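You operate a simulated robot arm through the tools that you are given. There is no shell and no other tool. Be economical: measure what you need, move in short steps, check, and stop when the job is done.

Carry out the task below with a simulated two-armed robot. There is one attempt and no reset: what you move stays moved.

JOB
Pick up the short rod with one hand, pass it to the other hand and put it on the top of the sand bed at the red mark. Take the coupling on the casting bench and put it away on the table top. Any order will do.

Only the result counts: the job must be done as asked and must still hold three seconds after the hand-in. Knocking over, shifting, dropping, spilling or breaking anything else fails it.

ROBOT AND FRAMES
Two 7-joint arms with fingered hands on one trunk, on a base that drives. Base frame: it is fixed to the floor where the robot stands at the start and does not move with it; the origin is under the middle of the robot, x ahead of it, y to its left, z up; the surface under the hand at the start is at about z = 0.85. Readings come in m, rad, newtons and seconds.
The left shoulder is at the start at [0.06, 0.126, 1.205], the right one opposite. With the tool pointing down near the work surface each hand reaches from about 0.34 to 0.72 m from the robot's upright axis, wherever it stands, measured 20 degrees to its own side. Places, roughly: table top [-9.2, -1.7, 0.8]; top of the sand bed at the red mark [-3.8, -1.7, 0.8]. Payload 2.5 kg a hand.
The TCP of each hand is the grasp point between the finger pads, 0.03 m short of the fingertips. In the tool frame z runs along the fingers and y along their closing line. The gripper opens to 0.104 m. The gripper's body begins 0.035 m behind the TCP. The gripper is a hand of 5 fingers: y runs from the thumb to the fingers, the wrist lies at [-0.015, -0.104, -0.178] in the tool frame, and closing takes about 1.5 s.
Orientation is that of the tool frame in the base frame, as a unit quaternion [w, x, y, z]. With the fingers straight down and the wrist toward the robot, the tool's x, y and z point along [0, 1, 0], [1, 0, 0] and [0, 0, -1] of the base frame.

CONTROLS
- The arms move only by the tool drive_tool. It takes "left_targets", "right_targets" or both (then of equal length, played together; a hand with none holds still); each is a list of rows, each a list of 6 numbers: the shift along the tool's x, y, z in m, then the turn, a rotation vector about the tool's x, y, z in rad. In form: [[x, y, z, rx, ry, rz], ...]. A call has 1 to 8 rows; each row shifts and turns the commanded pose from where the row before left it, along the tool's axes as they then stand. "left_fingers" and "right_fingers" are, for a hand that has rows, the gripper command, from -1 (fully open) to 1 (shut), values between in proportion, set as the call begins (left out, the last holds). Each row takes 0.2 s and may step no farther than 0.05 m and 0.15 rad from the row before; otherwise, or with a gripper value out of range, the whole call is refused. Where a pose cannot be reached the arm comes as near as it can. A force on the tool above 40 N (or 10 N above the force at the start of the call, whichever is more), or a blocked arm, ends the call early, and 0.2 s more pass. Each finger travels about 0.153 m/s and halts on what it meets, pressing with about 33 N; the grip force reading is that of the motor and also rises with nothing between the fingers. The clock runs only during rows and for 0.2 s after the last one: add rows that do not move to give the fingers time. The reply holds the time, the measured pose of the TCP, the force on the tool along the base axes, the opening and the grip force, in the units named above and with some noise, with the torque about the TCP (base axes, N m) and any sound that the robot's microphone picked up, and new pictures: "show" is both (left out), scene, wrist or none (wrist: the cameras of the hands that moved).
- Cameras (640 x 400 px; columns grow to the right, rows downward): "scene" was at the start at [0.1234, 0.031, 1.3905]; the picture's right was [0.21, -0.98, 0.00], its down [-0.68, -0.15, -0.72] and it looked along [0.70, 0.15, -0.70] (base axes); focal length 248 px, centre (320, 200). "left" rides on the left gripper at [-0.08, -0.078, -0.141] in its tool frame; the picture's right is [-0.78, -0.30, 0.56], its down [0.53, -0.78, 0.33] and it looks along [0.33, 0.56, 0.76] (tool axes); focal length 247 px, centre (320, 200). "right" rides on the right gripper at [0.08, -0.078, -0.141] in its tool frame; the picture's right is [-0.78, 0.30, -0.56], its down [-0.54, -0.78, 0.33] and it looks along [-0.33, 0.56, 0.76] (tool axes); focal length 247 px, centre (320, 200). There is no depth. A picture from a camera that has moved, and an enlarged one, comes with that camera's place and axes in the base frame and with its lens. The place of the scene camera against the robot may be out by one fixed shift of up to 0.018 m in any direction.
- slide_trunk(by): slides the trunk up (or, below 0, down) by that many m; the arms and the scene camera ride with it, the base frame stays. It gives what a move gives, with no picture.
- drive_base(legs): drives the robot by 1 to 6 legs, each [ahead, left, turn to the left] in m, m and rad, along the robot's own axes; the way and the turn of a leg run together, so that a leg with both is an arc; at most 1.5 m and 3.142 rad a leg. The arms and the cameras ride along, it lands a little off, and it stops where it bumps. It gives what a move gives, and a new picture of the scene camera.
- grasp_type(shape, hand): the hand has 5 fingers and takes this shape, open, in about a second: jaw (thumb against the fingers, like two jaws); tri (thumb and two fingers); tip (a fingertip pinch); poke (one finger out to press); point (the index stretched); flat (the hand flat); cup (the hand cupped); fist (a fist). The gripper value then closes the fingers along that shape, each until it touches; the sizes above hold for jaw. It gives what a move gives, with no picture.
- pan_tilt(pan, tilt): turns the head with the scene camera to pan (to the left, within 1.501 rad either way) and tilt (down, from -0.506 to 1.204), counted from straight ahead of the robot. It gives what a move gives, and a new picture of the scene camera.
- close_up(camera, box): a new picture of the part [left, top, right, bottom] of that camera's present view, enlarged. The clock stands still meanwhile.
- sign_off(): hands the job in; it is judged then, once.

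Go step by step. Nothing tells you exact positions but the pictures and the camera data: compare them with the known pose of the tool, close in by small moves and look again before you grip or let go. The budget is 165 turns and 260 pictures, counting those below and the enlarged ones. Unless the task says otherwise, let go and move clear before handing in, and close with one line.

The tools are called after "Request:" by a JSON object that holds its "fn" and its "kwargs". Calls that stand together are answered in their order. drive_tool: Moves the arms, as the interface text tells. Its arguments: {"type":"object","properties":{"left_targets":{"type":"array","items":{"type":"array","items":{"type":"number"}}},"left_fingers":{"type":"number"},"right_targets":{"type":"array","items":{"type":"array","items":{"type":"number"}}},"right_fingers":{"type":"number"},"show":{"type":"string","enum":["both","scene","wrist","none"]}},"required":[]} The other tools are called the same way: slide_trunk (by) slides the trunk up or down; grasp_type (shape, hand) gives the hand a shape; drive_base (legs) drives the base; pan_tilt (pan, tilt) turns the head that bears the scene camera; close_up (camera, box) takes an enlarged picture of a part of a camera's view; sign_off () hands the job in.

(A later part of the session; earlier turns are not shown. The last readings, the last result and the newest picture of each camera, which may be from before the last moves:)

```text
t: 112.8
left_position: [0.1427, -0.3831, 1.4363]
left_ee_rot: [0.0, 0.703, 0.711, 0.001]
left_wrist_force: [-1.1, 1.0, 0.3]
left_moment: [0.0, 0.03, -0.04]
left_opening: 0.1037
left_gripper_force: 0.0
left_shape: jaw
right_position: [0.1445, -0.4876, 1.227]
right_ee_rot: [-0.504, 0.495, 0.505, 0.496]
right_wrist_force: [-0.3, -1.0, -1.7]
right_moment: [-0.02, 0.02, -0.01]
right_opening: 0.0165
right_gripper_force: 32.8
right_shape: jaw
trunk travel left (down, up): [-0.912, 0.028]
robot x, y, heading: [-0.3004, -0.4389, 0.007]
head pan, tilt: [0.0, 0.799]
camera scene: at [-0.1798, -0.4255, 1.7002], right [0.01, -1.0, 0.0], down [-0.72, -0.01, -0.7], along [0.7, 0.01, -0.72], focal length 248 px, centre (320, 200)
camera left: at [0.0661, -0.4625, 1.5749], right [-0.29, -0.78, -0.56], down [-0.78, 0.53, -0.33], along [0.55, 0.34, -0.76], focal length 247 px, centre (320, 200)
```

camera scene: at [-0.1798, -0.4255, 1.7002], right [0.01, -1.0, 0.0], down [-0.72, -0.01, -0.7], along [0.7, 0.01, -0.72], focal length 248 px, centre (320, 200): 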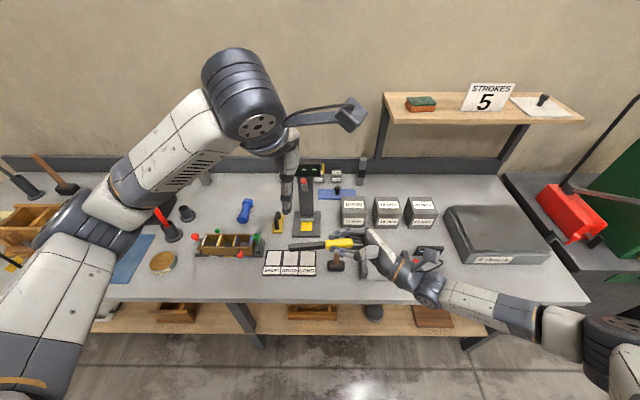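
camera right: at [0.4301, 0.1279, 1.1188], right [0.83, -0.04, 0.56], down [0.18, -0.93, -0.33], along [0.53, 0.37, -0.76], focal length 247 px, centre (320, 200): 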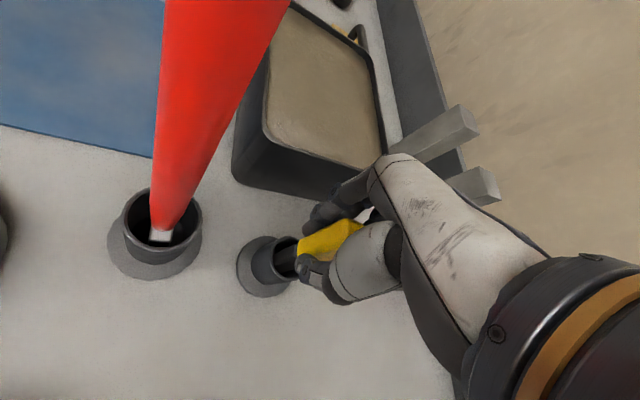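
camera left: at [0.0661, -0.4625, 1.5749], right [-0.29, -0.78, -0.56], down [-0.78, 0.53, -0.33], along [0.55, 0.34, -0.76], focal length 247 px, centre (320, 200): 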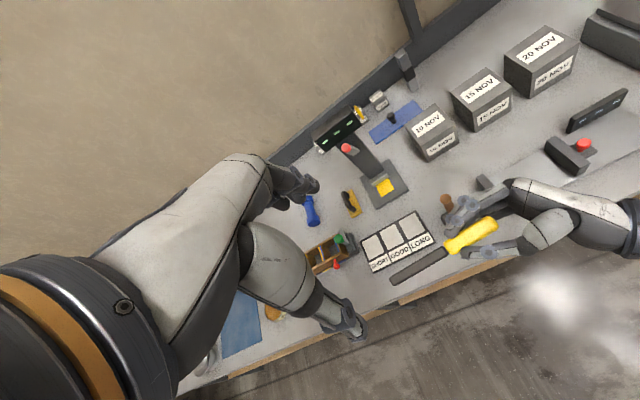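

Black end spans y≈-0.449…-0.362 at x≈0.143. Nudge and descend most of the way.

Request:
{"fn": "drive_tool", "kwargs": {"left_targets": [[-0.012, 0, 0.04, 0, 0, 0], [0, 0, 0.04, 0, 0, 0], [0, 0, 0.04, 0, 0, 0], [0, 0, 0.04, 0, 0, 0]], "show": "both"}}

```text
t: 113.8
left_position: [0.1425, -0.3915, 1.2743]
left_ee_rot: [0.001, 0.703, 0.712, 0.001]
left_wrist_force: [0.9, 0.4, -0.3]
left_moment: [-0.01, 0.04, -0.02]
left_opening: 0.1038
left_gripper_force: 0.1
left_shape: jaw
right_position: [0.1447, -0.4852, 1.2273]
right_ee_rot: [-0.504, 0.495, 0.505, 0.496]
right_wrist_force: [0.1, -0.8, -1.3]
right_moment: [-0.05, -0.01, -0.03]
right_opening: 0.0164
right_gripper_force: 32.9
right_shape: jaw
trunk travel left (down, up): [-0.912, 0.028]
robot x, y, heading: [-0.3057, -0.4421, 0.008]
head pan, tilt: [0.0, 0.799]
camera scene: at [-0.1802, -0.4239, 1.7003], right [0.01, -1.0, 0.0], down [-0.72, -0.01, -0.7], along [0.7, 0.01, -0.72], focal length 248 px, centre (320, 200)
camera left: at [0.0657, -0.4716, 1.4139], right [-0.29, -0.78, -0.56], down [-0.78, 0.53, -0.33], along [0.55, 0.34, -0.76], focal length 247 px, centre (320, 200)
```

scene: 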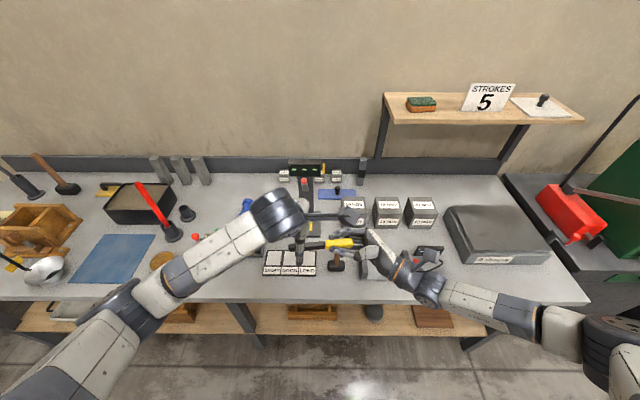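
left: 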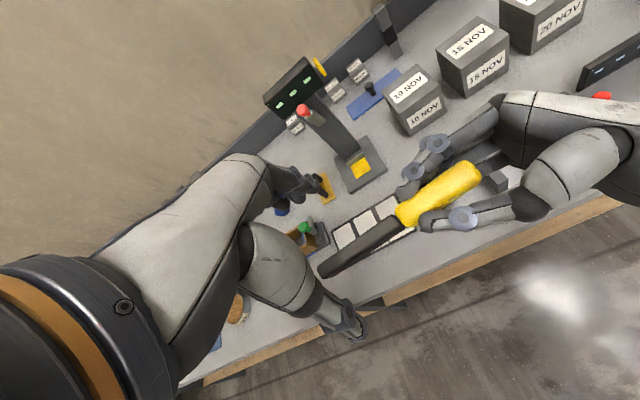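

Aligned; rod is slightly slanted (~8°), so yaw the left hand to match and descend the rest.

Request:
{"fn": "drive_tool", "kwargs": {"left_targets": [[0, 0.001, 0.02, 0, 0, -0.12], [0, 0, 0.026, 0, 0, 0]], "show": "wrist"}}

Request:
{"fn": "close_up", "kwargs": {"camera": "scene", "box": [220, 180, 420, 305]}}

Request:
{"fn": "close_up", "kwargs": {"camera": "right", "box": [160, 150, 420, 312]}}

```text
t: 114.3
left_position: [0.1437, -0.3908, 1.2295]
left_ee_rot: [0.0, 0.659, 0.752, 0.001]
left_wrist_force: [-0.4, -0.1, 0.7]
left_moment: [0.01, -0.01, 0.02]
left_opening: 0.1037
left_gripper_force: 0.1
left_shape: jaw
right_position: [0.1456, -0.4865, 1.2272]
right_ee_rot: [-0.503, 0.495, 0.506, 0.496]
right_wrist_force: [-0.3, 0.2, -2.3]
right_moment: [-0.04, -0.01, 0.01]
right_opening: 0.0163
right_gripper_force: 33.4
right_shape: jaw
trunk travel left (down, up): [-0.912, 0.028]
robot x, y, heading: [-0.3064, -0.4395, 0.01]
head pan, tilt: [0.0, 0.799]
camera left: at [0.078, -0.4802, 1.3688], right [-0.19, -0.81, -0.56], down [-0.84, 0.43, -0.33], along [0.51, 0.4, -0.76], focal length 247 px, centre (320, 200)
```

left: 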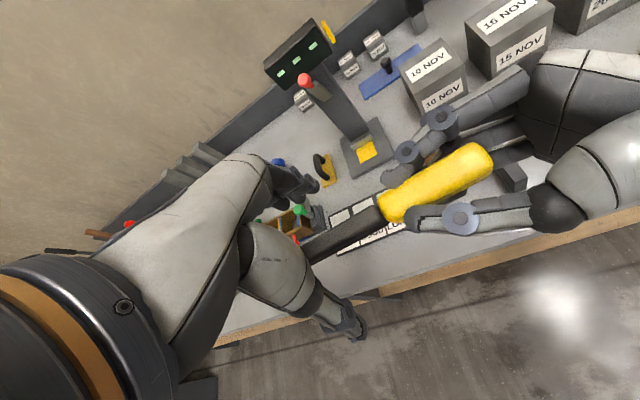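

```text
3.20 times, centred on (320, 242) of scene
camera zoom: at [-0.1803, -0.4234, 1.7002], right [0.01, -1.0, 0.0], down [-0.72, -0.01, -0.7], along [0.7, 0.01, -0.72], focal length 792 px, centre (320, 64)
```

zoom: 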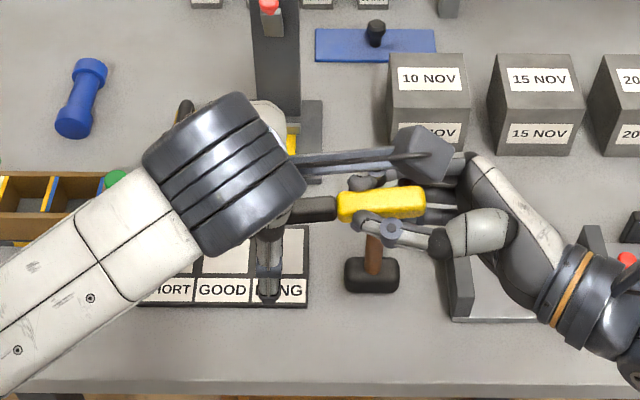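

```text
2.46 times, centred on (290, 231) of right
camera zoom: at [0.0691, -0.6291, 1.3073], right [0.31, -0.55, -0.77], down [-0.78, 0.32, -0.54], along [0.54, 0.77, -0.33], focal length 608 px, centre (394, 124)
```

zoom: 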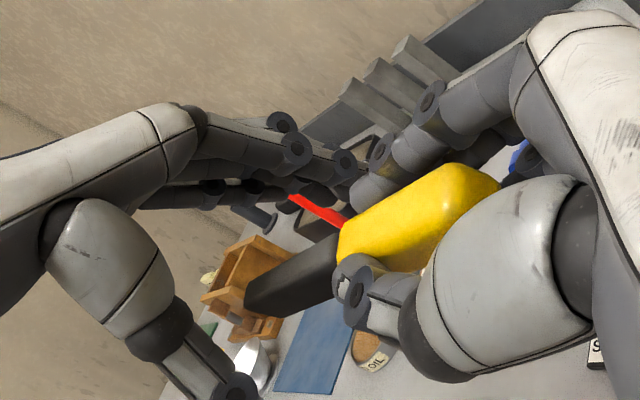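

Slide slightly along the rod and close the left hand.

Request:
{"fn": "drive_tool", "kwargs": {"left_targets": [[-0.012, -0.002, 0, 0, 0, 0]], "show": "none"}}

Request:
{"fn": "drive_tool", "kwargs": {"left_targets": [[0, 0, 0, 0, 0, 0], [0, 0, 0, 0, 0, 0], [0, 0, 0, 0, 0, 0], [0, 0, 0, 0, 0, 0], [0, 0, 0, 0, 0, 0], [0, 0, 0, 0, 0, 0], [0, 0, 0, 0, 0, 0], [0, 0, 0, 0, 0, 0]], "left_fingers": 1, "show": "wrist"}}

Request:
{"fn": "close_up", "kwargs": {"camera": "right", "box": [160, 150, 420, 312]}}

```text
t: 114.8
left_position: [0.1432, -0.4052, 1.2302]
left_ee_rot: [0.0, 0.66, 0.751, 0.0]
left_wrist_force: [1.1, -0.7, 0.4]
left_moment: [0.02, -0.03, 0.0]
left_opening: 0.1039
left_gripper_force: 0.0
left_shape: jaw
right_position: [0.1459, -0.4877, 1.2266]
right_ee_rot: [-0.504, 0.495, 0.505, 0.496]
right_wrist_force: [-0.5, -0.2, -0.3]
right_moment: [-0.07, -0.02, -0.02]
right_opening: 0.0166
right_gripper_force: 33.0
right_shape: jaw
trunk travel left (down, up): [-0.912, 0.028]
robot x, y, heading: [-0.3062, -0.4422, 0.016]
head pan, tilt: [0.0, 0.799]
```

```text
t: 116.5
left_position: [0.1431, -0.4035, 1.2294]
left_ee_rot: [0.0, 0.66, 0.751, 0.0]
left_wrist_force: [-2.1, 0.7, -1.7]
left_moment: [0.18, 0.1, -0.17]
left_opening: 0.0062
left_gripper_force: 33.3
left_shape: jaw
right_position: [0.1457, -0.4868, 1.2273]
right_ee_rot: [-0.504, 0.496, 0.505, 0.495]
right_wrist_force: [2.0, -1.1, 3.2]
right_moment: [0.09, -0.11, 0.02]
right_opening: 0.0168
right_gripper_force: 32.5
right_shape: jaw
trunk travel left (down, up): [-0.912, 0.028]
robot x, y, heading: [-0.3044, -0.4369, 0.013]
head pan, tilt: [0.0, 0.799]
camera left: at [0.0769, -0.4924, 1.3688], right [-0.19, -0.81, -0.56], down [-0.84, 0.43, -0.33], along [0.51, 0.4, -0.76], focal length 247 px, centre (320, 200)
```

left: 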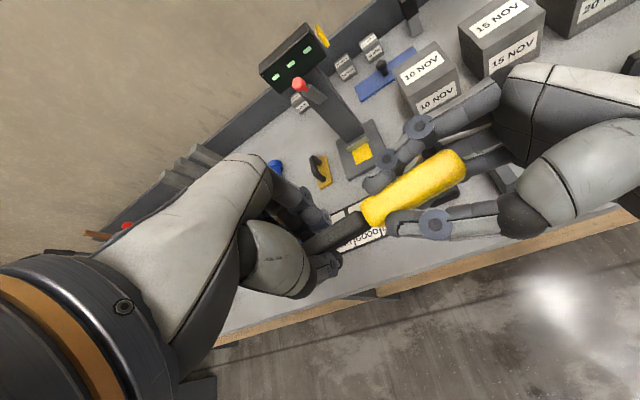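

```text
2.46 times, centred on (290, 231) of right
camera zoom: at [0.0693, -0.6295, 1.3073], right [0.31, -0.55, -0.78], down [-0.78, 0.32, -0.54], along [0.54, 0.77, -0.33], focal length 608 px, centre (394, 124)
```

zoom: 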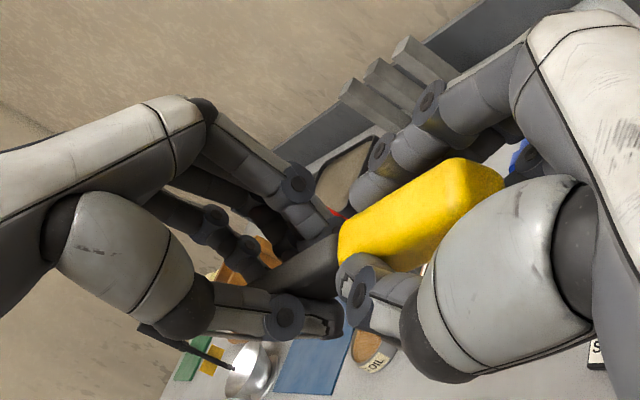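

Left closed to 6 mm on what looks like a flat black bar. I'll do a tiny pull test before releasing the right hand.

Request:
{"fn": "drive_tool", "kwargs": {"left_targets": [[0.006, 0, -0.003, 0, 0, 0]], "show": "none"}}

Request:
{"fn": "close_up", "kwargs": {"camera": "left", "box": [240, 150, 480, 300]}}

```text
t: 117.0
left_position: [0.1412, -0.399, 1.2323]
left_ee_rot: [0.002, 0.662, 0.75, -0.002]
left_wrist_force: [-2.4, -8.7, -3.8]
left_moment: [0.12, 0.15, -0.2]
left_opening: 0.0062
left_gripper_force: 32.9
left_shape: jaw
right_position: [0.1438, -0.4848, 1.2278]
right_ee_rot: [0.505, -0.494, -0.505, -0.496]
right_wrist_force: [2.2, 9.3, 4.0]
right_moment: [0.07, -0.14, -0.01]
right_opening: 0.0165
right_gripper_force: 33.3
right_shape: jaw
trunk travel left (down, up): [-0.912, 0.028]
robot x, y, heading: [-0.3039, -0.4375, 0.008]
head pan, tilt: [0.0, 0.799]
```

```text
2.67 times, centred on (360, 225) of left
camera zoom: at [0.075, -0.4873, 1.3724], right [-0.2, -0.81, -0.55], down [-0.84, 0.43, -0.34], along [0.51, 0.4, -0.76], focal length 659 px, centre (213, 133)
```

zoom: 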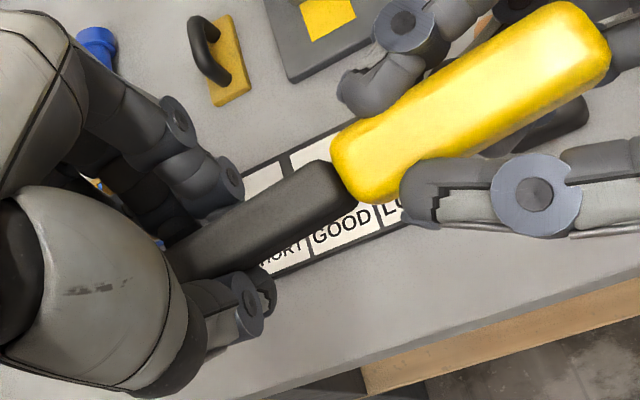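

9 N transfers through the rod, so the left hand has it firmly. Relieve the pull, then open the right hand and withdraw.

Request:
{"fn": "drive_tool", "kwargs": {"left_targets": [[-0.006, 0, 0.003, 0, 0, 0]], "show": "none"}}

Request:
{"fn": "drive_tool", "kwargs": {"right_targets": [[0, 0, 0, 0, 0, 0], [0, 0, 0, 0, 0, 0], [0, 0, 0, 0, 0, 0], [0, 0, 0, 0, 0, 0], [0, 0, 0, 0, 0, 0]], "right_fingers": -1, "show": "wrist"}}

Request:
{"fn": "close_up", "kwargs": {"camera": "left", "box": [200, 130, 520, 330]}}

```text
t: 117.3
left_position: [0.144, -0.4036, 1.2309]
left_ee_rot: [-0.002, 0.659, 0.752, 0.001]
left_wrist_force: [-1.7, -3.2, -2.7]
left_moment: [0.09, 0.07, -0.16]
left_opening: 0.0063
left_gripper_force: 33.1
left_shape: jaw
right_position: [0.1455, -0.4878, 1.2264]
right_ee_rot: [-0.503, 0.497, 0.505, 0.495]
right_wrist_force: [2.2, 2.0, 1.5]
right_moment: [0.1, -0.1, 0.03]
right_opening: 0.0166
right_gripper_force: 32.7
right_shape: jaw
trunk travel left (down, up): [-0.912, 0.028]
robot x, y, heading: [-0.3014, -0.4385, 0.014]
head pan, tilt: [0.0, 0.799]
```

```text
t: 118.5
left_position: [0.1428, -0.4037, 1.2299]
left_ee_rot: [0.0, 0.66, 0.752, 0.0]
left_wrist_force: [0.3, -0.6, -2.3]
left_moment: [0.03, -0.03, 0.03]
left_opening: 0.0068
left_gripper_force: 32.6
left_shape: jaw
right_position: [0.1454, -0.4858, 1.2268]
right_ee_rot: [-0.503, 0.495, 0.506, 0.496]
right_wrist_force: [-0.5, 0.1, 0.3]
right_moment: [-0.01, 0.01, 0.0]
right_opening: 0.1035
right_gripper_force: 0.1
right_shape: jaw
trunk travel left (down, up): [-0.912, 0.028]
robot x, y, heading: [-0.3047, -0.4409, 0.016]
head pan, tilt: [0.0, 0.799]
camera right: at [0.0692, -0.6294, 1.3072], right [0.31, -0.55, -0.77], down [-0.78, 0.32, -0.54], along [0.54, 0.77, -0.33], focal length 247 px, centre (320, 200)
```

right: 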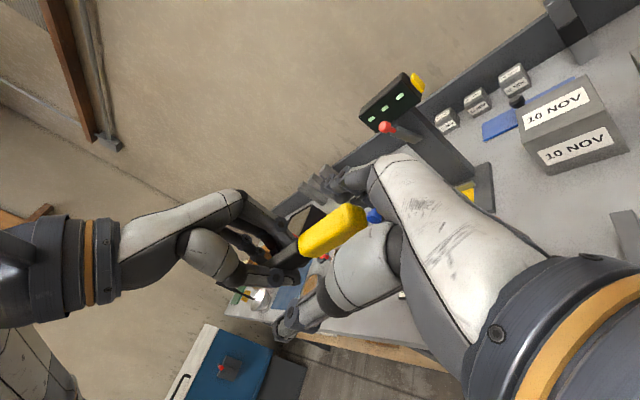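

```text
2.00 times, centred on (360, 230) of left
camera zoom: at [0.0763, -0.4924, 1.3688], right [-0.19, -0.81, -0.56], down [-0.84, 0.43, -0.33], along [0.51, 0.4, -0.76], focal length 494 px, centre (240, 140)
```

zoom: 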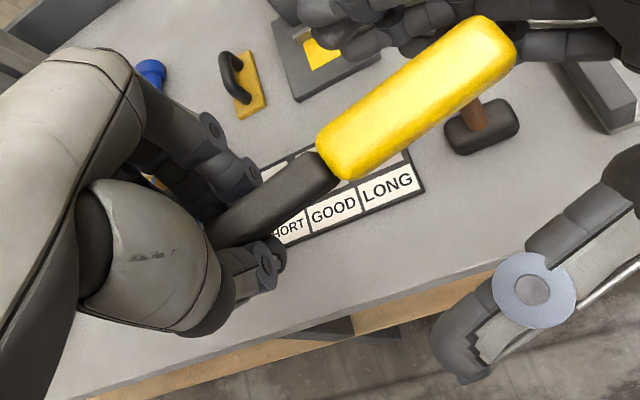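

Handover complete. Withdraw the right hand to the right, then rotate it back to fingers-down.

Request:
{"fn": "drive_tool", "kwargs": {"right_targets": [[0, 0, -0.045, 0, 0, 0], [0, 0, -0.045, 0, 0, 0], [0, 0, -0.045, 0, 0, 0], [0, 0, -0.045, 0, 0, 0], [0, 0, 0, 0, -0.14, 0], [0, 0, 0, 0, -0.14, 0], [0, 0, 0, 0, -0.14, 0], [0, 0, 0, 0, -0.14, 0]], "show": "none"}}

Request:
{"fn": "drive_tool", "kwargs": {"right_targets": [[0, 0, 0, 0, -0.145, 0], [0, 0, 0, 0, -0.145, 0], [0, 0, 0, 0, -0.145, 0], [0, 0, 0, 0, -0.145, 0], [0, 0, 0, 0, -0.145, 0], [0, 0, 0, 0, -0.145, 0], [0, 0, 0, 0, -0.14, 0]], "left_targets": [[0.045, 0, 0, 0, 0, 0], [0.045, 0, 0, 0, 0, 0], [0.045, 0, 0, 0, 0, 0], [0.045, 0, 0, 0, 0, 0], [0.045, 0, 0, 0, 0, 0], [0.04, 0, 0, 0, 0, 0], [0, 0, 0, 0, 0, 0]], "show": "scene"}}

```text
t: 120.3
left_position: [0.1428, -0.4037, 1.2288]
left_ee_rot: [0.0, 0.66, 0.751, 0.0]
left_wrist_force: [0.3, -0.3, -0.8]
left_moment: [0.02, 0.03, 0.0]
left_opening: 0.0067
left_gripper_force: 33.0
left_shape: jaw
right_position: [0.1477, -0.667, 1.2275]
right_ee_rot: [-0.345, 0.614, 0.625, 0.338]
right_wrist_force: [0.2, -0.5, -0.3]
right_moment: [0.02, -0.03, -0.02]
right_opening: 0.1039
right_gripper_force: 0.0
right_shape: jaw
trunk travel left (down, up): [-0.912, 0.028]
robot x, y, heading: [-0.3048, -0.4396, 0.012]
head pan, tilt: [0.0, 0.799]
```

```text
t: 122.0
left_position: [0.1084, -0.1419, 1.2299]
left_ee_rot: [0.001, 0.66, 0.751, 0.001]
left_wrist_force: [0.8, 0.4, -0.7]
left_moment: [0.03, 0.0, -0.01]
left_opening: 0.0066
left_gripper_force: 33.2
left_shape: jaw
right_position: [0.1678, -0.6667, 1.2234]
right_ee_rot: [0.002, 0.701, 0.713, 0.0]
right_wrist_force: [-0.7, -0.5, 0.1]
right_moment: [0.02, 0.0, -0.02]
right_opening: 0.1039
right_gripper_force: 0.0
right_shape: jaw
right hand out of reach, approached as far as the arm can: row 3, 4
trunk travel left (down, up): [-0.912, 0.028]
robot x, y, heading: [-0.3064, -0.4375, 0.011]
head pan, tilt: [0.0, 0.799]
camera scene: at [-0.1805, -0.4242, 1.7002], right [0.01, -1.0, 0.0], down [-0.72, -0.01, -0.7], along [0.7, 0.01, -0.72], focal length 248 px, centre (320, 200)
```

scene: 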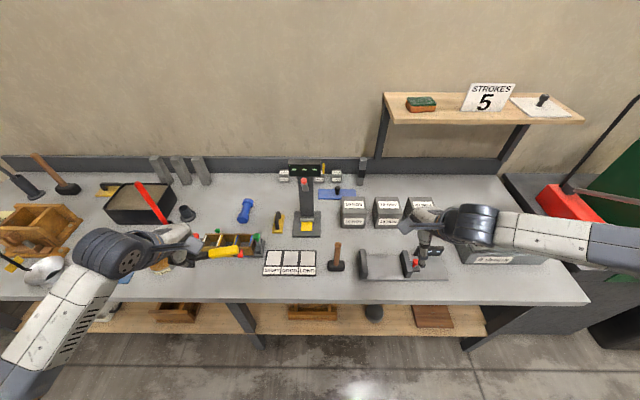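

Next the coupling at about (0.557,-0.09), lying along x. I'll turn the robot ~1 rad left so the right hand can close across it and the left hand with the rod stays off the bench.

Request:
{"fn": "drive_base", "kwargs": {"legs": [[0, 0, 0.99], [0.15, -0.258, 0]]}}

Request:
{"fn": "pan_tilt", "kwargs": {"pan": -0.4, "tilt": 0.9}}

```text
t: 126.5
left_position: [-0.0399, 0.0639, 1.23]
left_ee_rot: [0.0, 0.212, 0.977, 0.0]
left_wrist_force: [0.7, 1.3, -0.1]
left_moment: [0.01, 0.04, -0.02]
left_opening: 0.0065
left_gripper_force: 33.1
left_shape: jaw
right_position: [0.4364, -0.1611, 1.2231]
right_ee_rot: [0.001, 0.266, 0.964, 0.001]
right_wrist_force: [0.7, -0.3, -0.8]
right_moment: [-0.04, 0.0, -0.01]
right_opening: 0.1038
right_gripper_force: 0.0
right_shape: jaw
trunk travel left (down, up): [-0.912, 0.028]
robot x, y, heading: [-0.0078, -0.441, 1.026]
head pan, tilt: [0.0, 0.799]
camera scene: at [0.0592, -0.3258, 1.7002], right [0.85, -0.52, 0.0], down [-0.37, -0.61, -0.7], along [0.36, 0.6, -0.72], focal length 248 px, centre (320, 200)
```

scene: 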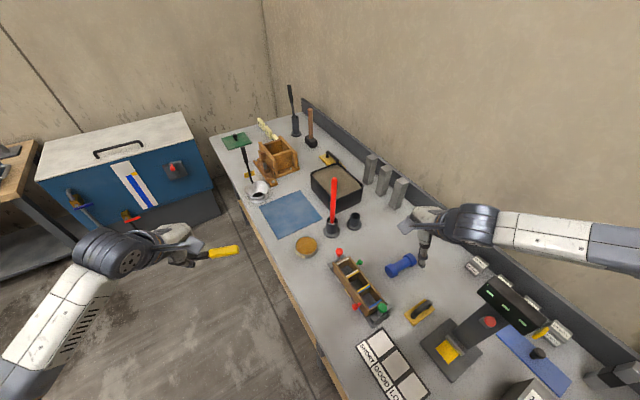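

```text
t: 127.4
left_position: [-0.0396, 0.065, 1.23]
left_ee_rot: [0.001, 0.212, 0.977, 0.0]
left_wrist_force: [0.1, -0.3, 0.0]
left_moment: [0.0, 0.05, 0.0]
left_opening: 0.0066
left_gripper_force: 33.0
left_shape: jaw
right_position: [0.436, -0.1619, 1.2213]
right_ee_rot: [0.001, 0.266, 0.964, 0.0]
right_wrist_force: [0.2, 0.0, -0.3]
right_moment: [0.0, 0.03, 0.0]
right_opening: 0.1038
right_gripper_force: 0.0
right_shape: jaw
trunk travel left (down, up): [-0.912, 0.028]
robot x, y, heading: [-0.0072, -0.4444, 1.024]
head pan, tilt: [-0.4, 0.901]
camera scene: at [0.0782, -0.3505, 1.6923], right [0.58, -0.81, 0.0], down [-0.64, -0.46, -0.62], along [0.5, 0.36, -0.78], focal length 248 px, centre (320, 200)
```

scene: 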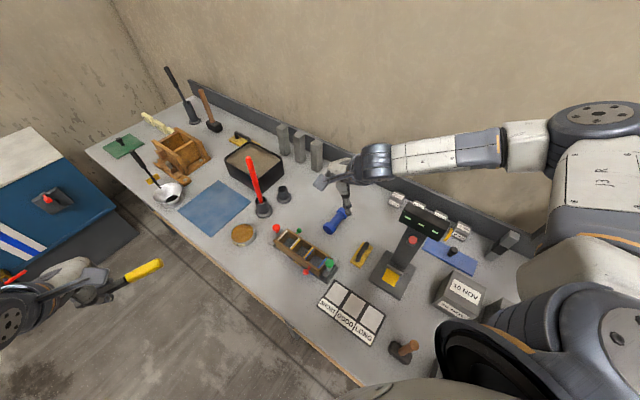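

Move the right hand over the coupling and add yaw.

Request:
{"fn": "drive_tool", "kwargs": {"right_targets": [[-0.0227, 0.04, 0, 0, 0, 0], [-0.0227, 0.04, 0, 0, 0, 0], [-0.0227, 0.04, 0, 0, 0, 0], [0, 0, 0, 0, 0, -0.1], [0, 0, 0, 0, 0, -0.1], [0, 0, 0, 0, 0, -0.1], [0, 0, 0, 0, 0, -0.1]], "show": "both"}}

```text
t: 129.0
left_position: [-0.0401, 0.0642, 1.2288]
left_ee_rot: [0.0, 0.213, 0.977, 0.0]
left_wrist_force: [0.3, 0.2, -0.7]
left_moment: [0.01, 0.05, 0.01]
left_opening: 0.0068
left_gripper_force: 33.3
left_shape: jaw
right_position: [0.5572, -0.0956, 1.222]
right_ee_rot: [0.001, 0.194, 0.981, 0.0]
right_wrist_force: [1.1, 0.5, 0.5]
right_moment: [-0.02, 0.01, -0.01]
right_opening: 0.1038
right_gripper_force: 0.0
right_shape: jaw
right hand out of reach, approached as far as the arm can: row 5, 6, 7
trunk travel left (down, up): [-0.912, 0.028]
robot x, y, heading: [-0.0086, -0.4424, 1.027]
head pan, tilt: [-0.4, 0.901]
camera scene: at [0.0786, -0.3508, 1.6923], right [0.58, -0.81, 0.0], down [-0.64, -0.46, -0.62], along [0.5, 0.36, -0.78], focal length 248 px, centre (320, 200)
camera right: at [0.4527, -0.1368, 1.3629], right [0.83, -0.02, 0.56], down [0.2, -0.92, -0.33], along [0.52, 0.39, -0.76], focal length 247 px, centre (320, 200)
```

scene: 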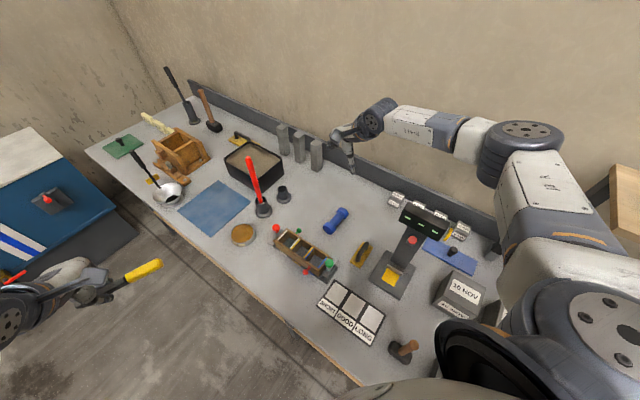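
right: 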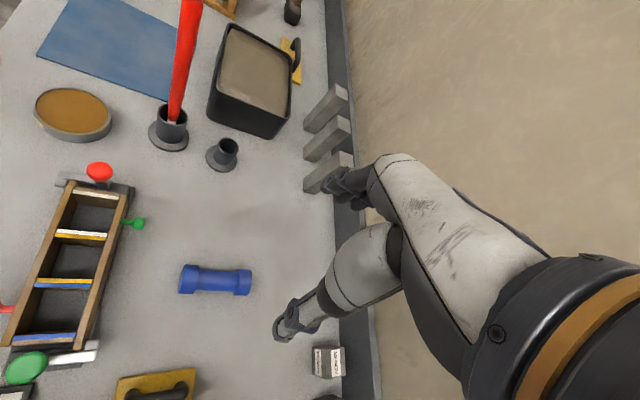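

Coupling center ≈(0.558,-0.093) along x; hand yaw is 68°, close enough. Lower with the trunk.

Request:
{"fn": "slide_trunk", "kwargs": {"by": -0.26}}

Request:
{"fn": "drive_tool", "kwargs": {"right_targets": [[-0.001, 0.002, 0, 0, 0, -0.1], [0, 0, 0, 0, 0, -0.1]], "show": "both"}}

```text
t: 131.7
left_position: [-0.0391, 0.0635, 0.9698]
left_ee_rot: [0.0, 0.212, 0.977, 0.0]
left_wrist_force: [-0.2, 0.0, -0.2]
left_moment: [-0.01, 0.02, 0.0]
left_opening: 0.0067
left_gripper_force: 33.0
left_shape: jaw
right_position: [0.5569, -0.0942, 0.962]
right_ee_rot: [0.001, 0.193, 0.981, 0.001]
right_wrist_force: [-0.5, -0.4, 0.0]
right_moment: [0.02, 0.01, 0.01]
right_opening: 0.1037
right_gripper_force: 0.0
right_shape: jaw
trunk travel left (down, up): [-0.652, 0.288]
robot x, y, heading: [-0.0073, -0.442, 1.023]
head pan, tilt: [-0.4, 0.901]
```

```text
t: 132.3
left_position: [-0.0403, 0.0639, 0.9686]
left_ee_rot: [-0.001, 0.212, 0.977, 0.0]
left_wrist_force: [0.1, 1.3, -1.0]
left_moment: [0.0, 0.04, 0.0]
left_opening: 0.0068
left_gripper_force: 33.4
left_shape: jaw
right_position: [0.5571, -0.0942, 0.9626]
right_ee_rot: [0.0, 0.194, 0.981, 0.001]
right_wrist_force: [0.3, -0.2, 0.1]
right_moment: [0.02, 0.01, -0.03]
right_opening: 0.1037
right_gripper_force: 0.1
right_shape: jaw
right hand out of reach, approached as far as the arm can: row 1, 2
trunk travel left (down, up): [-0.652, 0.288]
robot x, y, heading: [-0.0056, -0.4397, 1.022]
head pan, tilt: [-0.4, 0.901]
camera scene: at [0.0786, -0.3506, 1.4323], right [0.58, -0.81, 0.0], down [-0.64, -0.46, -0.62], along [0.5, 0.36, -0.78], focal length 248 px, centre (320, 200)
camera right: at [0.4526, -0.1366, 1.1029], right [0.83, -0.02, 0.56], down [0.2, -0.92, -0.33], along [0.52, 0.39, -0.76], focal length 247 px, centre (320, 200)
```

scene: 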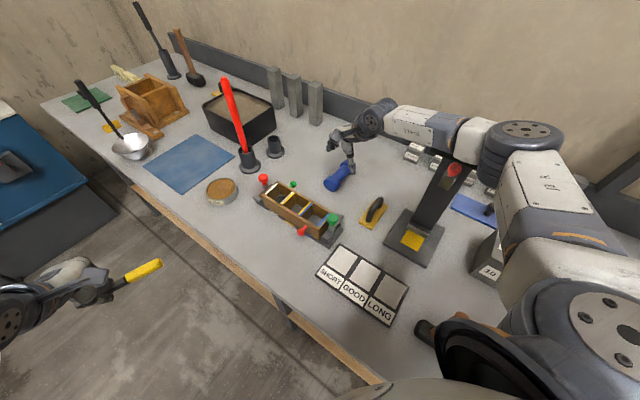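
right: 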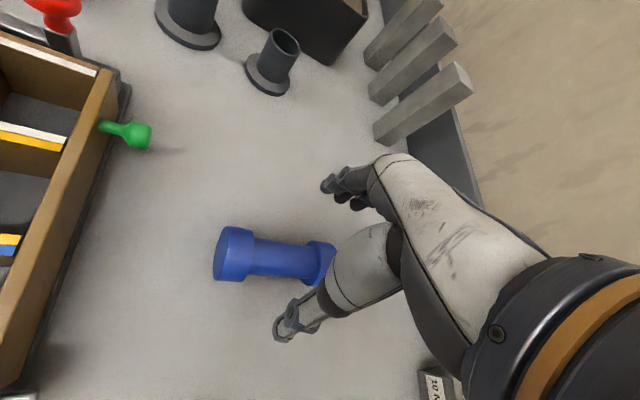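

The forearm is near the tall stand at (0.55,-0.36). Let me inspect clearance before lowering further.

Request:
{"fn": "close_up", "kwargs": {"camera": "scene", "box": [340, 80, 540, 260]}}

```text
2.22 times, centred on (440, 170) of scene
camera zoom: at [0.0786, -0.3506, 1.4323], right [0.58, -0.81, 0.0], down [-0.64, -0.46, -0.62], along [0.5, 0.36, -0.78], focal length 550 px, centre (53, 267)
```

zoom: 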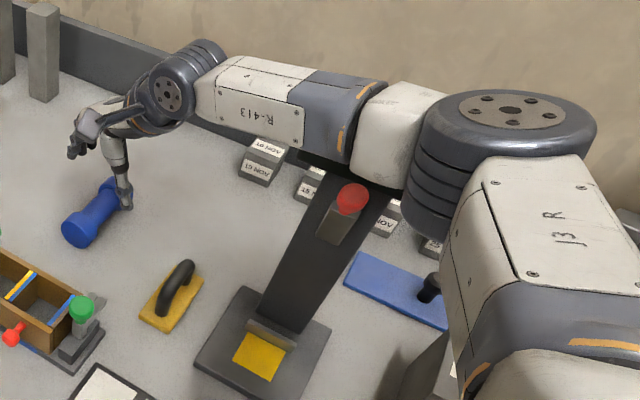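

The forearm would hit the stand if lowered here. Go back up, raise the left hand, and take a stance further left (heading ~0.5), where the forearm stays clear.

Request:
{"fn": "slide_trunk", "kwargs": {"by": 0.28}}

Request:
{"fn": "drive_tool", "kwargs": {"left_targets": [[0, -0.01, -0.045, 0, 0, 0], [0, -0.01, -0.045, 0, 0, 0], [0, -0.01, -0.045, 0, 0, 0], [0, -0.01, -0.045, 0, 0, 0], [0, -0.01, -0.045, 0, 0, 0]], "show": "none"}}

Request:
{"fn": "drive_base", "kwargs": {"legs": [[0, 0, -0.52], [0.107, 0.236, 0]]}}

```text
t: 135.1
left_position: [-0.0401, 0.0651, 1.2477]
left_ee_rot: [-0.001, 0.212, 0.977, 0.0]
left_wrist_force: [0.4, -0.8, -0.8]
left_moment: [-0.01, 0.05, 0.03]
left_opening: 0.0067
left_gripper_force: 32.6
left_shape: jaw
right_position: [0.5574, -0.0954, 1.2413]
right_ee_rot: [0.001, 0.194, 0.981, 0.001]
right_wrist_force: [0.7, 0.9, -0.6]
right_moment: [-0.01, -0.01, -0.01]
right_opening: 0.1038
right_gripper_force: 0.1
right_shape: jaw
trunk travel left (down, up): [-0.932, 0.008]
robot x, y, heading: [-0.0064, -0.4442, 1.021]
head pan, tilt: [-0.4, 0.901]
```

```text
t: 136.3
left_position: [-0.0631, 0.0163, 1.4747]
left_ee_rot: [-0.001, 0.212, 0.977, -0.001]
left_wrist_force: [0.0, -0.4, -0.5]
left_moment: [0.02, 0.03, -0.02]
left_opening: 0.0067
left_gripper_force: 33.1
left_shape: jaw
right_position: [0.5574, -0.0947, 1.2417]
right_ee_rot: [0.001, 0.194, 0.981, 0.001]
right_wrist_force: [-0.8, -0.3, -0.2]
right_moment: [-0.02, 0.02, -0.04]
right_opening: 0.1038
right_gripper_force: 0.1
right_shape: jaw
trunk travel left (down, up): [-0.932, 0.008]
robot x, y, heading: [-0.0063, -0.4432, 1.02]
head pan, tilt: [-0.4, 0.901]
```

```text
t: 139.6
left_position: [0.1533, 0.2396, 1.4742]
left_ee_rot: [0.0, 0.455, 0.89, 0.0]
left_wrist_force: [0.5, 0.4, -0.8]
left_moment: [0.05, -0.01, 0.0]
left_opening: 0.0068
left_gripper_force: 33.4
left_shape: jaw
right_position: [0.6344, -0.1654, 1.2402]
right_ee_rot: [0.0, 0.439, 0.899, 0.001]
right_wrist_force: [0.2, 0.7, 0.7]
right_moment: [0.0, 0.03, 0.04]
right_opening: 0.1037
right_gripper_force: 0.0
right_shape: jaw
trunk travel left (down, up): [-0.932, 0.008]
robot x, y, heading: [-0.0239, -0.188, 0.504]
head pan, tilt: [-0.4, 0.901]
camera scene: at [0.0863, -0.1467, 1.7123], right [0.11, -0.99, 0.0], down [-0.78, -0.08, -0.62], along [0.62, 0.07, -0.78], focal length 248 px, centre (320, 200)
```

scene: 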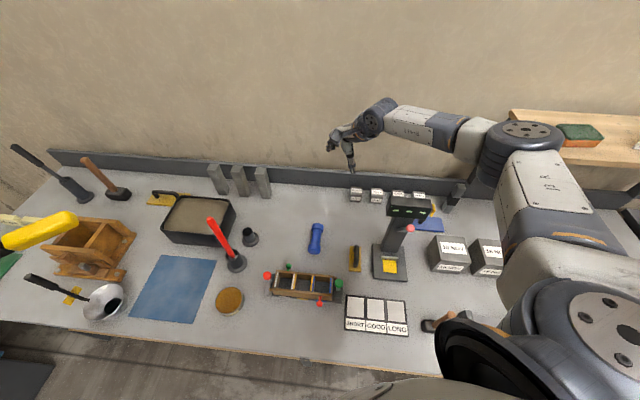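

Move over the coupling again and add yaw until the limit.

Request:
{"fn": "drive_tool", "kwargs": {"right_targets": [[0.0345, -0.0053, 0, 0, 0, 0], [0.0345, -0.0053, 0, 0, 0, 0], [0.0345, -0.0053, 0, 0, 0, 0], [0, 0, 0, 0, 0, -0.1], [0, 0, 0, 0, 0, -0.1], [0, 0, 0, 0, 0, -0.1], [0, 0, 0, 0, 0, -0.1], [0, 0, 0, 0, 0, -0.1]], "show": "both"}}

```text
t: 141.4
left_position: [0.1532, 0.2398, 1.4739]
left_ee_rot: [-0.001, 0.455, 0.89, -0.001]
left_wrist_force: [-0.2, 0.0, -0.5]
left_moment: [-0.01, 0.04, 0.01]
left_opening: 0.0068
left_gripper_force: 32.7
left_shape: jaw
right_position: [0.551, -0.0957, 1.2524]
right_ee_rot: [0.01, 0.274, 0.962, 0.002]
right_wrist_force: [0.1, 0.0, -0.2]
right_moment: [0.02, -0.01, 0.02]
right_opening: 0.1038
right_gripper_force: 0.1
right_shape: jaw
right hand out of reach, approached as far as the arm can: row 7, 8
trunk travel left (down, up): [-0.932, 0.008]
robot x, y, heading: [-0.0224, -0.1876, 0.505]
head pan, tilt: [-0.4, 0.901]
camera scene: at [0.0867, -0.146, 1.7122], right [0.11, -0.99, 0.0], down [-0.78, -0.08, -0.62], along [0.62, 0.07, -0.78], focal length 248 px, centre (320, 200)
camera right: at [0.4381, -0.1197, 1.3911], right [0.8, -0.16, 0.57], down [0.05, -0.94, -0.33], along [0.59, 0.3, -0.75], focal length 247 px, centre (320, 200)
```

scene: 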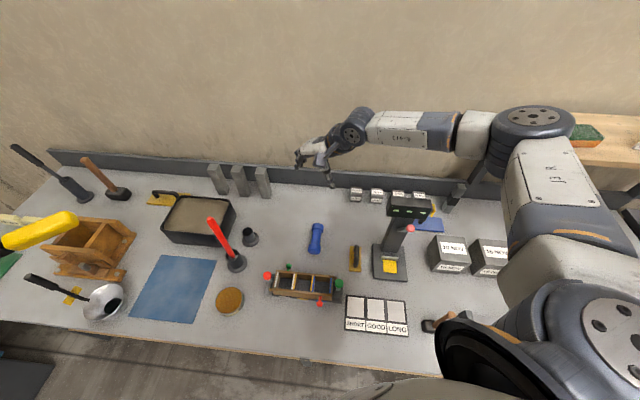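
right: 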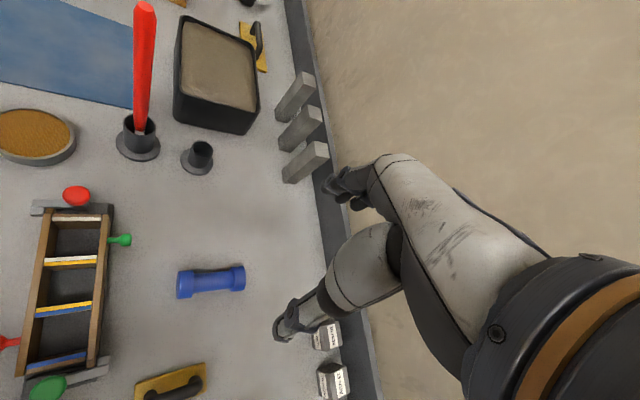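

Yaw 58° here, but triangulating the stand puts its head at (0.55,-0.36,1.12) — the forearm still threatens it. Let me look at the coupling's exact shape and at clearances.

Request:
{"fn": "close_up", "kwargs": {"camera": "right", "box": [150, 240, 280, 320]}}

Request:
{"fn": "close_up", "kwargs": {"camera": "scene", "box": [260, 180, 460, 305]}}

```text
4.92 times, centred on (215, 280) of right
camera zoom: at [0.4381, -0.1197, 1.3911], right [0.8, -0.16, 0.57], down [0.05, -0.94, -0.33], along [0.59, 0.3, -0.75], focal length 1216 px, centre (837, -194)
```

zoom: 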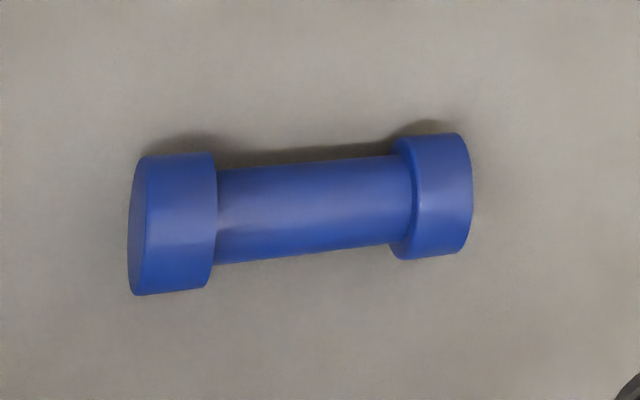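

```text
3.20 times, centred on (360, 242) of scene
camera zoom: at [0.0867, -0.146, 1.7122], right [0.11, -0.99, 0.0], down [-0.78, -0.08, -0.62], along [0.62, 0.07, -0.78], focal length 792 px, centre (192, 64)
```

zoom: 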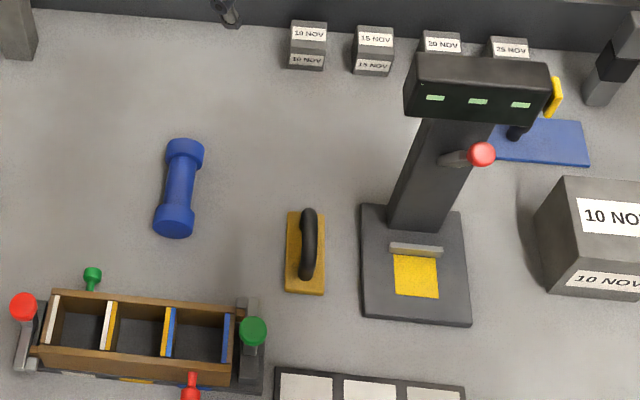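

The coupling is a round spool (neck ~0.037, length ~0.13). A smaller yaw (~40°) with the robot further left keeps the forearm clear of the stand; closing will self-align the spool. Adjust stance.

Request:
{"fn": "drive_base", "kwargs": {"legs": [[0, 0, -0.2], [0.044, 0.068, 0]]}}

```text
t: 143.2
left_position: [0.2542, 0.2753, 1.4736]
left_ee_rot: [0.001, 0.542, 0.841, 0.0]
left_wrist_force: [-0.3, 0.7, -0.1]
left_moment: [0.03, 0.03, -0.01]
left_opening: 0.0069
left_gripper_force: 33.5
left_shape: jaw
right_position: [0.5775, -0.1341, 1.2506]
right_ee_rot: [0.011, 0.37, 0.929, 0.002]
right_wrist_force: [-0.8, -1.2, 0.4]
right_moment: [0.01, -0.01, -0.05]
right_opening: 0.1038
right_gripper_force: 0.0
right_shape: jaw
trunk travel left (down, up): [-0.932, 0.008]
robot x, y, heading: [-0.0076, -0.1111, 0.308]
head pan, tilt: [-0.4, 0.901]
camera scene: at [0.1098, -0.0908, 1.7123], right [-0.09, -1.0, 0.0], down [-0.78, 0.07, -0.62], along [0.62, -0.06, -0.78], focal length 248 px, centre (320, 200)
```

scene: 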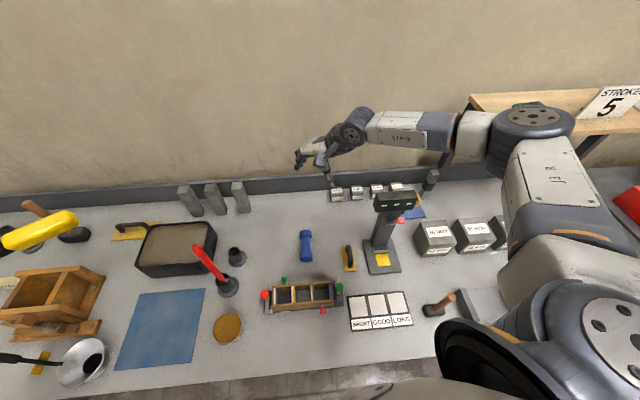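

Shift over the coupling, slightly less yaw.

Request:
{"fn": "drive_tool", "kwargs": {"right_targets": [[0.021, 0.008, 0, 0, 0, 0.05], [0.021, 0.008, 0, 0, 0, 0.05]], "show": "none"}}

Request:
{"fn": "slide_trunk", "kwargs": {"by": -0.2}}

Request:
{"fn": "close_up", "kwargs": {"camera": "scene", "box": [240, 60, 560, 260]}}

Request:
{"fn": "close_up", "kwargs": {"camera": "right", "box": [0, 0, 640, 400]}}

```text
t: 143.8
left_position: [0.2545, 0.2762, 1.4741]
left_ee_rot: [0.001, 0.542, 0.84, 0.0]
left_wrist_force: [-0.2, 0.8, -1.0]
left_moment: [0.02, 0.0, 0.04]
left_opening: 0.0066
left_gripper_force: 33.3
left_shape: jaw
right_position: [0.5582, -0.0912, 1.2515]
right_ee_rot: [0.01, 0.414, 0.91, 0.001]
right_wrist_force: [-0.1, -0.5, -0.2]
right_moment: [-0.02, -0.04, -0.03]
right_opening: 0.1041
right_gripper_force: 0.0
right_shape: jaw
trunk travel left (down, up): [-0.932, 0.008]
robot x, y, heading: [-0.0063, -0.1083, 0.308]
head pan, tilt: [-0.4, 0.901]
```

```text
t: 146.0
left_position: [0.2547, 0.2741, 1.2742]
left_ee_rot: [0.0, 0.542, 0.84, 0.0]
left_wrist_force: [-0.7, -0.1, -0.7]
left_moment: [0.04, 0.06, 0.01]
left_opening: 0.0068
left_gripper_force: 33.0
left_shape: jaw
right_position: [0.5585, -0.0927, 1.0509]
right_ee_rot: [0.011, 0.415, 0.91, 0.002]
right_wrist_force: [-0.9, 0.3, -1.0]
right_moment: [0.0, -0.03, -0.02]
right_opening: 0.1039
right_gripper_force: 0.1
right_shape: jaw
trunk travel left (down, up): [-0.732, 0.208]
robot x, y, heading: [-0.0029, -0.1096, 0.303]
head pan, tilt: [-0.4, 0.901]
```

```text
2.00 times, centred on (400, 160) of scene
camera zoom: at [0.1096, -0.0908, 1.5123], right [-0.09, -1.0, 0.0], down [-0.78, 0.07, -0.62], along [0.62, -0.06, -0.78], focal length 495 px, centre (160, 280)
```

zoom: 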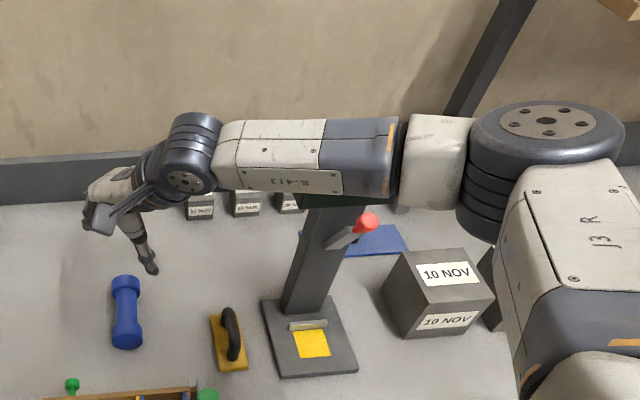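

```text
1.00 times, centred on (320, 200) of right (not enlarged: the box is as wide or as high as the picture)
camera zoom: at [0.4431, -0.0839, 1.1903], right [0.72, -0.39, 0.57], down [-0.23, -0.91, -0.33], along [0.65, 0.11, -0.75], focal length 247 px, centre (320, 200)
```

zoom: 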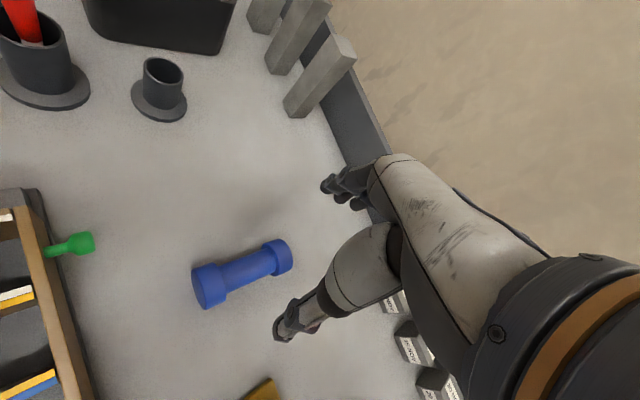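

Estimated knob clearance is only ~3 cm; I'll pivot a bit more clockwise around the coupling for margin.

Request:
{"fn": "drive_base", "kwargs": {"legs": [[0, 0, -0.15], [0.017, 0.081, 0]]}}

Request:
{"fn": "close_up", "kwargs": {"camera": "right", "box": [0, 0, 640, 400]}}

```text
t: 147.7
left_position: [0.314, 0.3147, 1.275]
left_ee_rot: [0.0, 0.604, 0.797, 0.0]
left_wrist_force: [0.1, 0.2, -0.6]
left_moment: [-0.02, 0.01, -0.02]
left_opening: 0.007
left_gripper_force: 32.9
left_shape: jaw
right_position: [0.5584, -0.0955, 1.0507]
right_ee_rot: [0.01, 0.483, 0.876, 0.001]
right_wrist_force: [-0.4, 0.7, 0.1]
right_moment: [-0.02, -0.02, -0.01]
right_opening: 0.1038
right_gripper_force: 0.1
right_shape: jaw
trunk travel left (down, up): [-0.732, 0.208]
robot x, y, heading: [-0.0045, -0.0255, 0.149]
head pan, tilt: [-0.4, 0.901]
camera scene: at [0.1136, -0.024, 1.5123], right [-0.24, -0.97, 0.0], down [-0.76, 0.19, -0.62], along [0.6, -0.15, -0.78], focal length 248 px, centre (320, 200)
```

scene: 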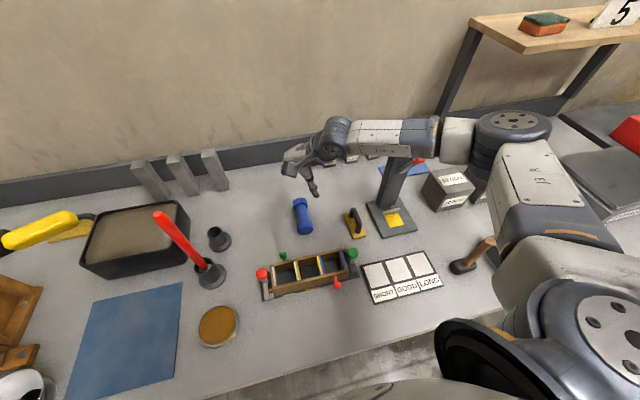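

```text
1.00 times, centred on (320, 200) of right (not enlarged: the box is as wide or as high as the picture)
camera zoom: at [0.4465, -0.0686, 1.1902], right [0.65, -0.49, 0.57], down [-0.36, -0.87, -0.33], along [0.66, 0.01, -0.75], focal length 247 px, centre (320, 200)
```

zoom: 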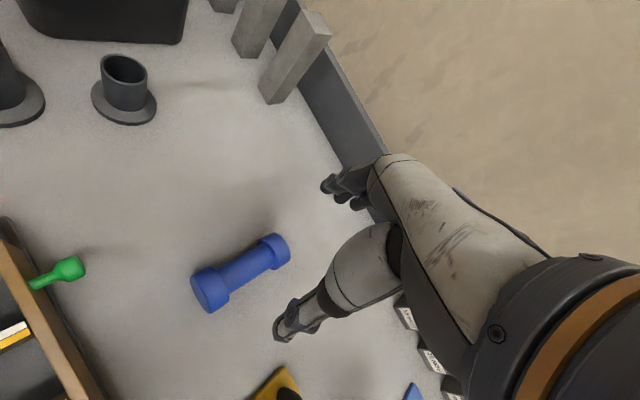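

Add a bit of inward yaw, then lower toward the coupling in steps.

Request:
{"fn": "drive_tool", "kwargs": {"right_targets": [[0, 0, 0, 0, 0, -0.06], [0, 0, 0, 0, 0, -0.06]], "show": "none"}}

Request:
{"fn": "slide_trunk", "kwargs": {"by": -0.08}}

Request:
{"fn": "close_up", "kwargs": {"camera": "scene", "box": [260, 80, 560, 260]}}

Request:
{"fn": "close_up", "kwargs": {"camera": "right", "box": [0, 0, 640, 400]}}

```text
t: 148.3
left_position: [0.3138, 0.3126, 1.2738]
left_ee_rot: [0.0, 0.604, 0.797, 0.0]
left_wrist_force: [0.1, 0.2, -1.4]
left_moment: [0.06, 0.0, 0.0]
left_opening: 0.0067
left_gripper_force: 33.0
left_shape: jaw
right_position: [0.559, -0.0963, 1.0518]
right_ee_rot: [0.011, 0.429, 0.903, -0.001]
right_wrist_force: [0.2, -0.1, 0.5]
right_moment: [-0.02, -0.01, 0.02]
right_opening: 0.104
right_gripper_force: 0.0
right_shape: jaw
trunk travel left (down, up): [-0.732, 0.208]
robot x, y, heading: [-0.0009, -0.0289, 0.154]
head pan, tilt: [-0.4, 0.901]
```

```text
t: 149.5
left_position: [0.3138, 0.3145, 1.194]
left_ee_rot: [0.0, 0.604, 0.797, 0.001]
left_wrist_force: [-0.3, -0.6, -1.0]
left_moment: [0.03, 0.03, -0.02]
left_opening: 0.0065
left_gripper_force: 32.5
left_shape: jaw
right_position: [0.5588, -0.0964, 0.971]
right_ee_rot: [0.012, 0.428, 0.903, 0.001]
right_wrist_force: [0.3, 0.1, 0.0]
right_moment: [0.02, 0.0, 0.02]
right_opening: 0.1041
right_gripper_force: 0.0
right_shape: jaw
trunk travel left (down, up): [-0.652, 0.288]
robot x, y, heading: [-0.0014, -0.0269, 0.151]
head pan, tilt: [-0.4, 0.901]
```

```text
2.13 times, centred on (410, 170) of scene
camera zoom: at [0.1135, -0.0248, 1.4323], right [-0.24, -0.97, 0.0], down [-0.76, 0.19, -0.62], along [0.6, -0.15, -0.78], focal length 528 px, centre (128, 264)
```

zoom: 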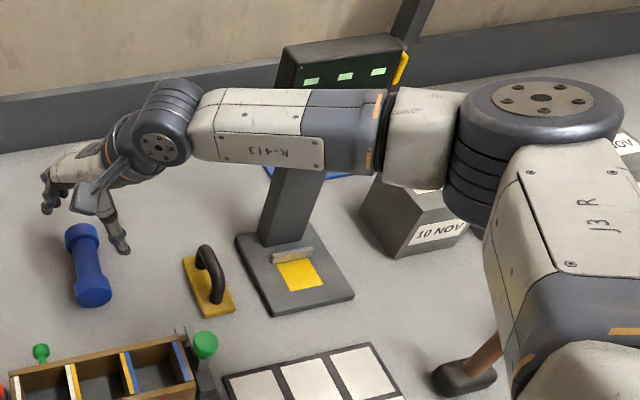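

```text
1.00 times, centred on (320, 200) of right (not enlarged: the box is as wide or as high as the picture)
camera zoom: at [0.4442, -0.0821, 1.1101], right [0.71, -0.41, 0.57], down [-0.26, -0.91, -0.33], along [0.66, 0.09, -0.75], focal length 247 px, centre (320, 200)
```

zoom: 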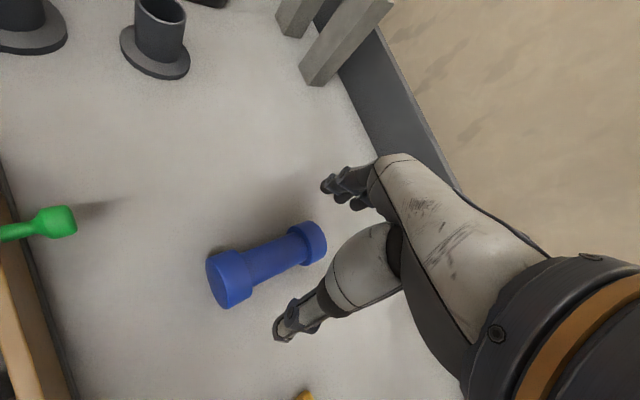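

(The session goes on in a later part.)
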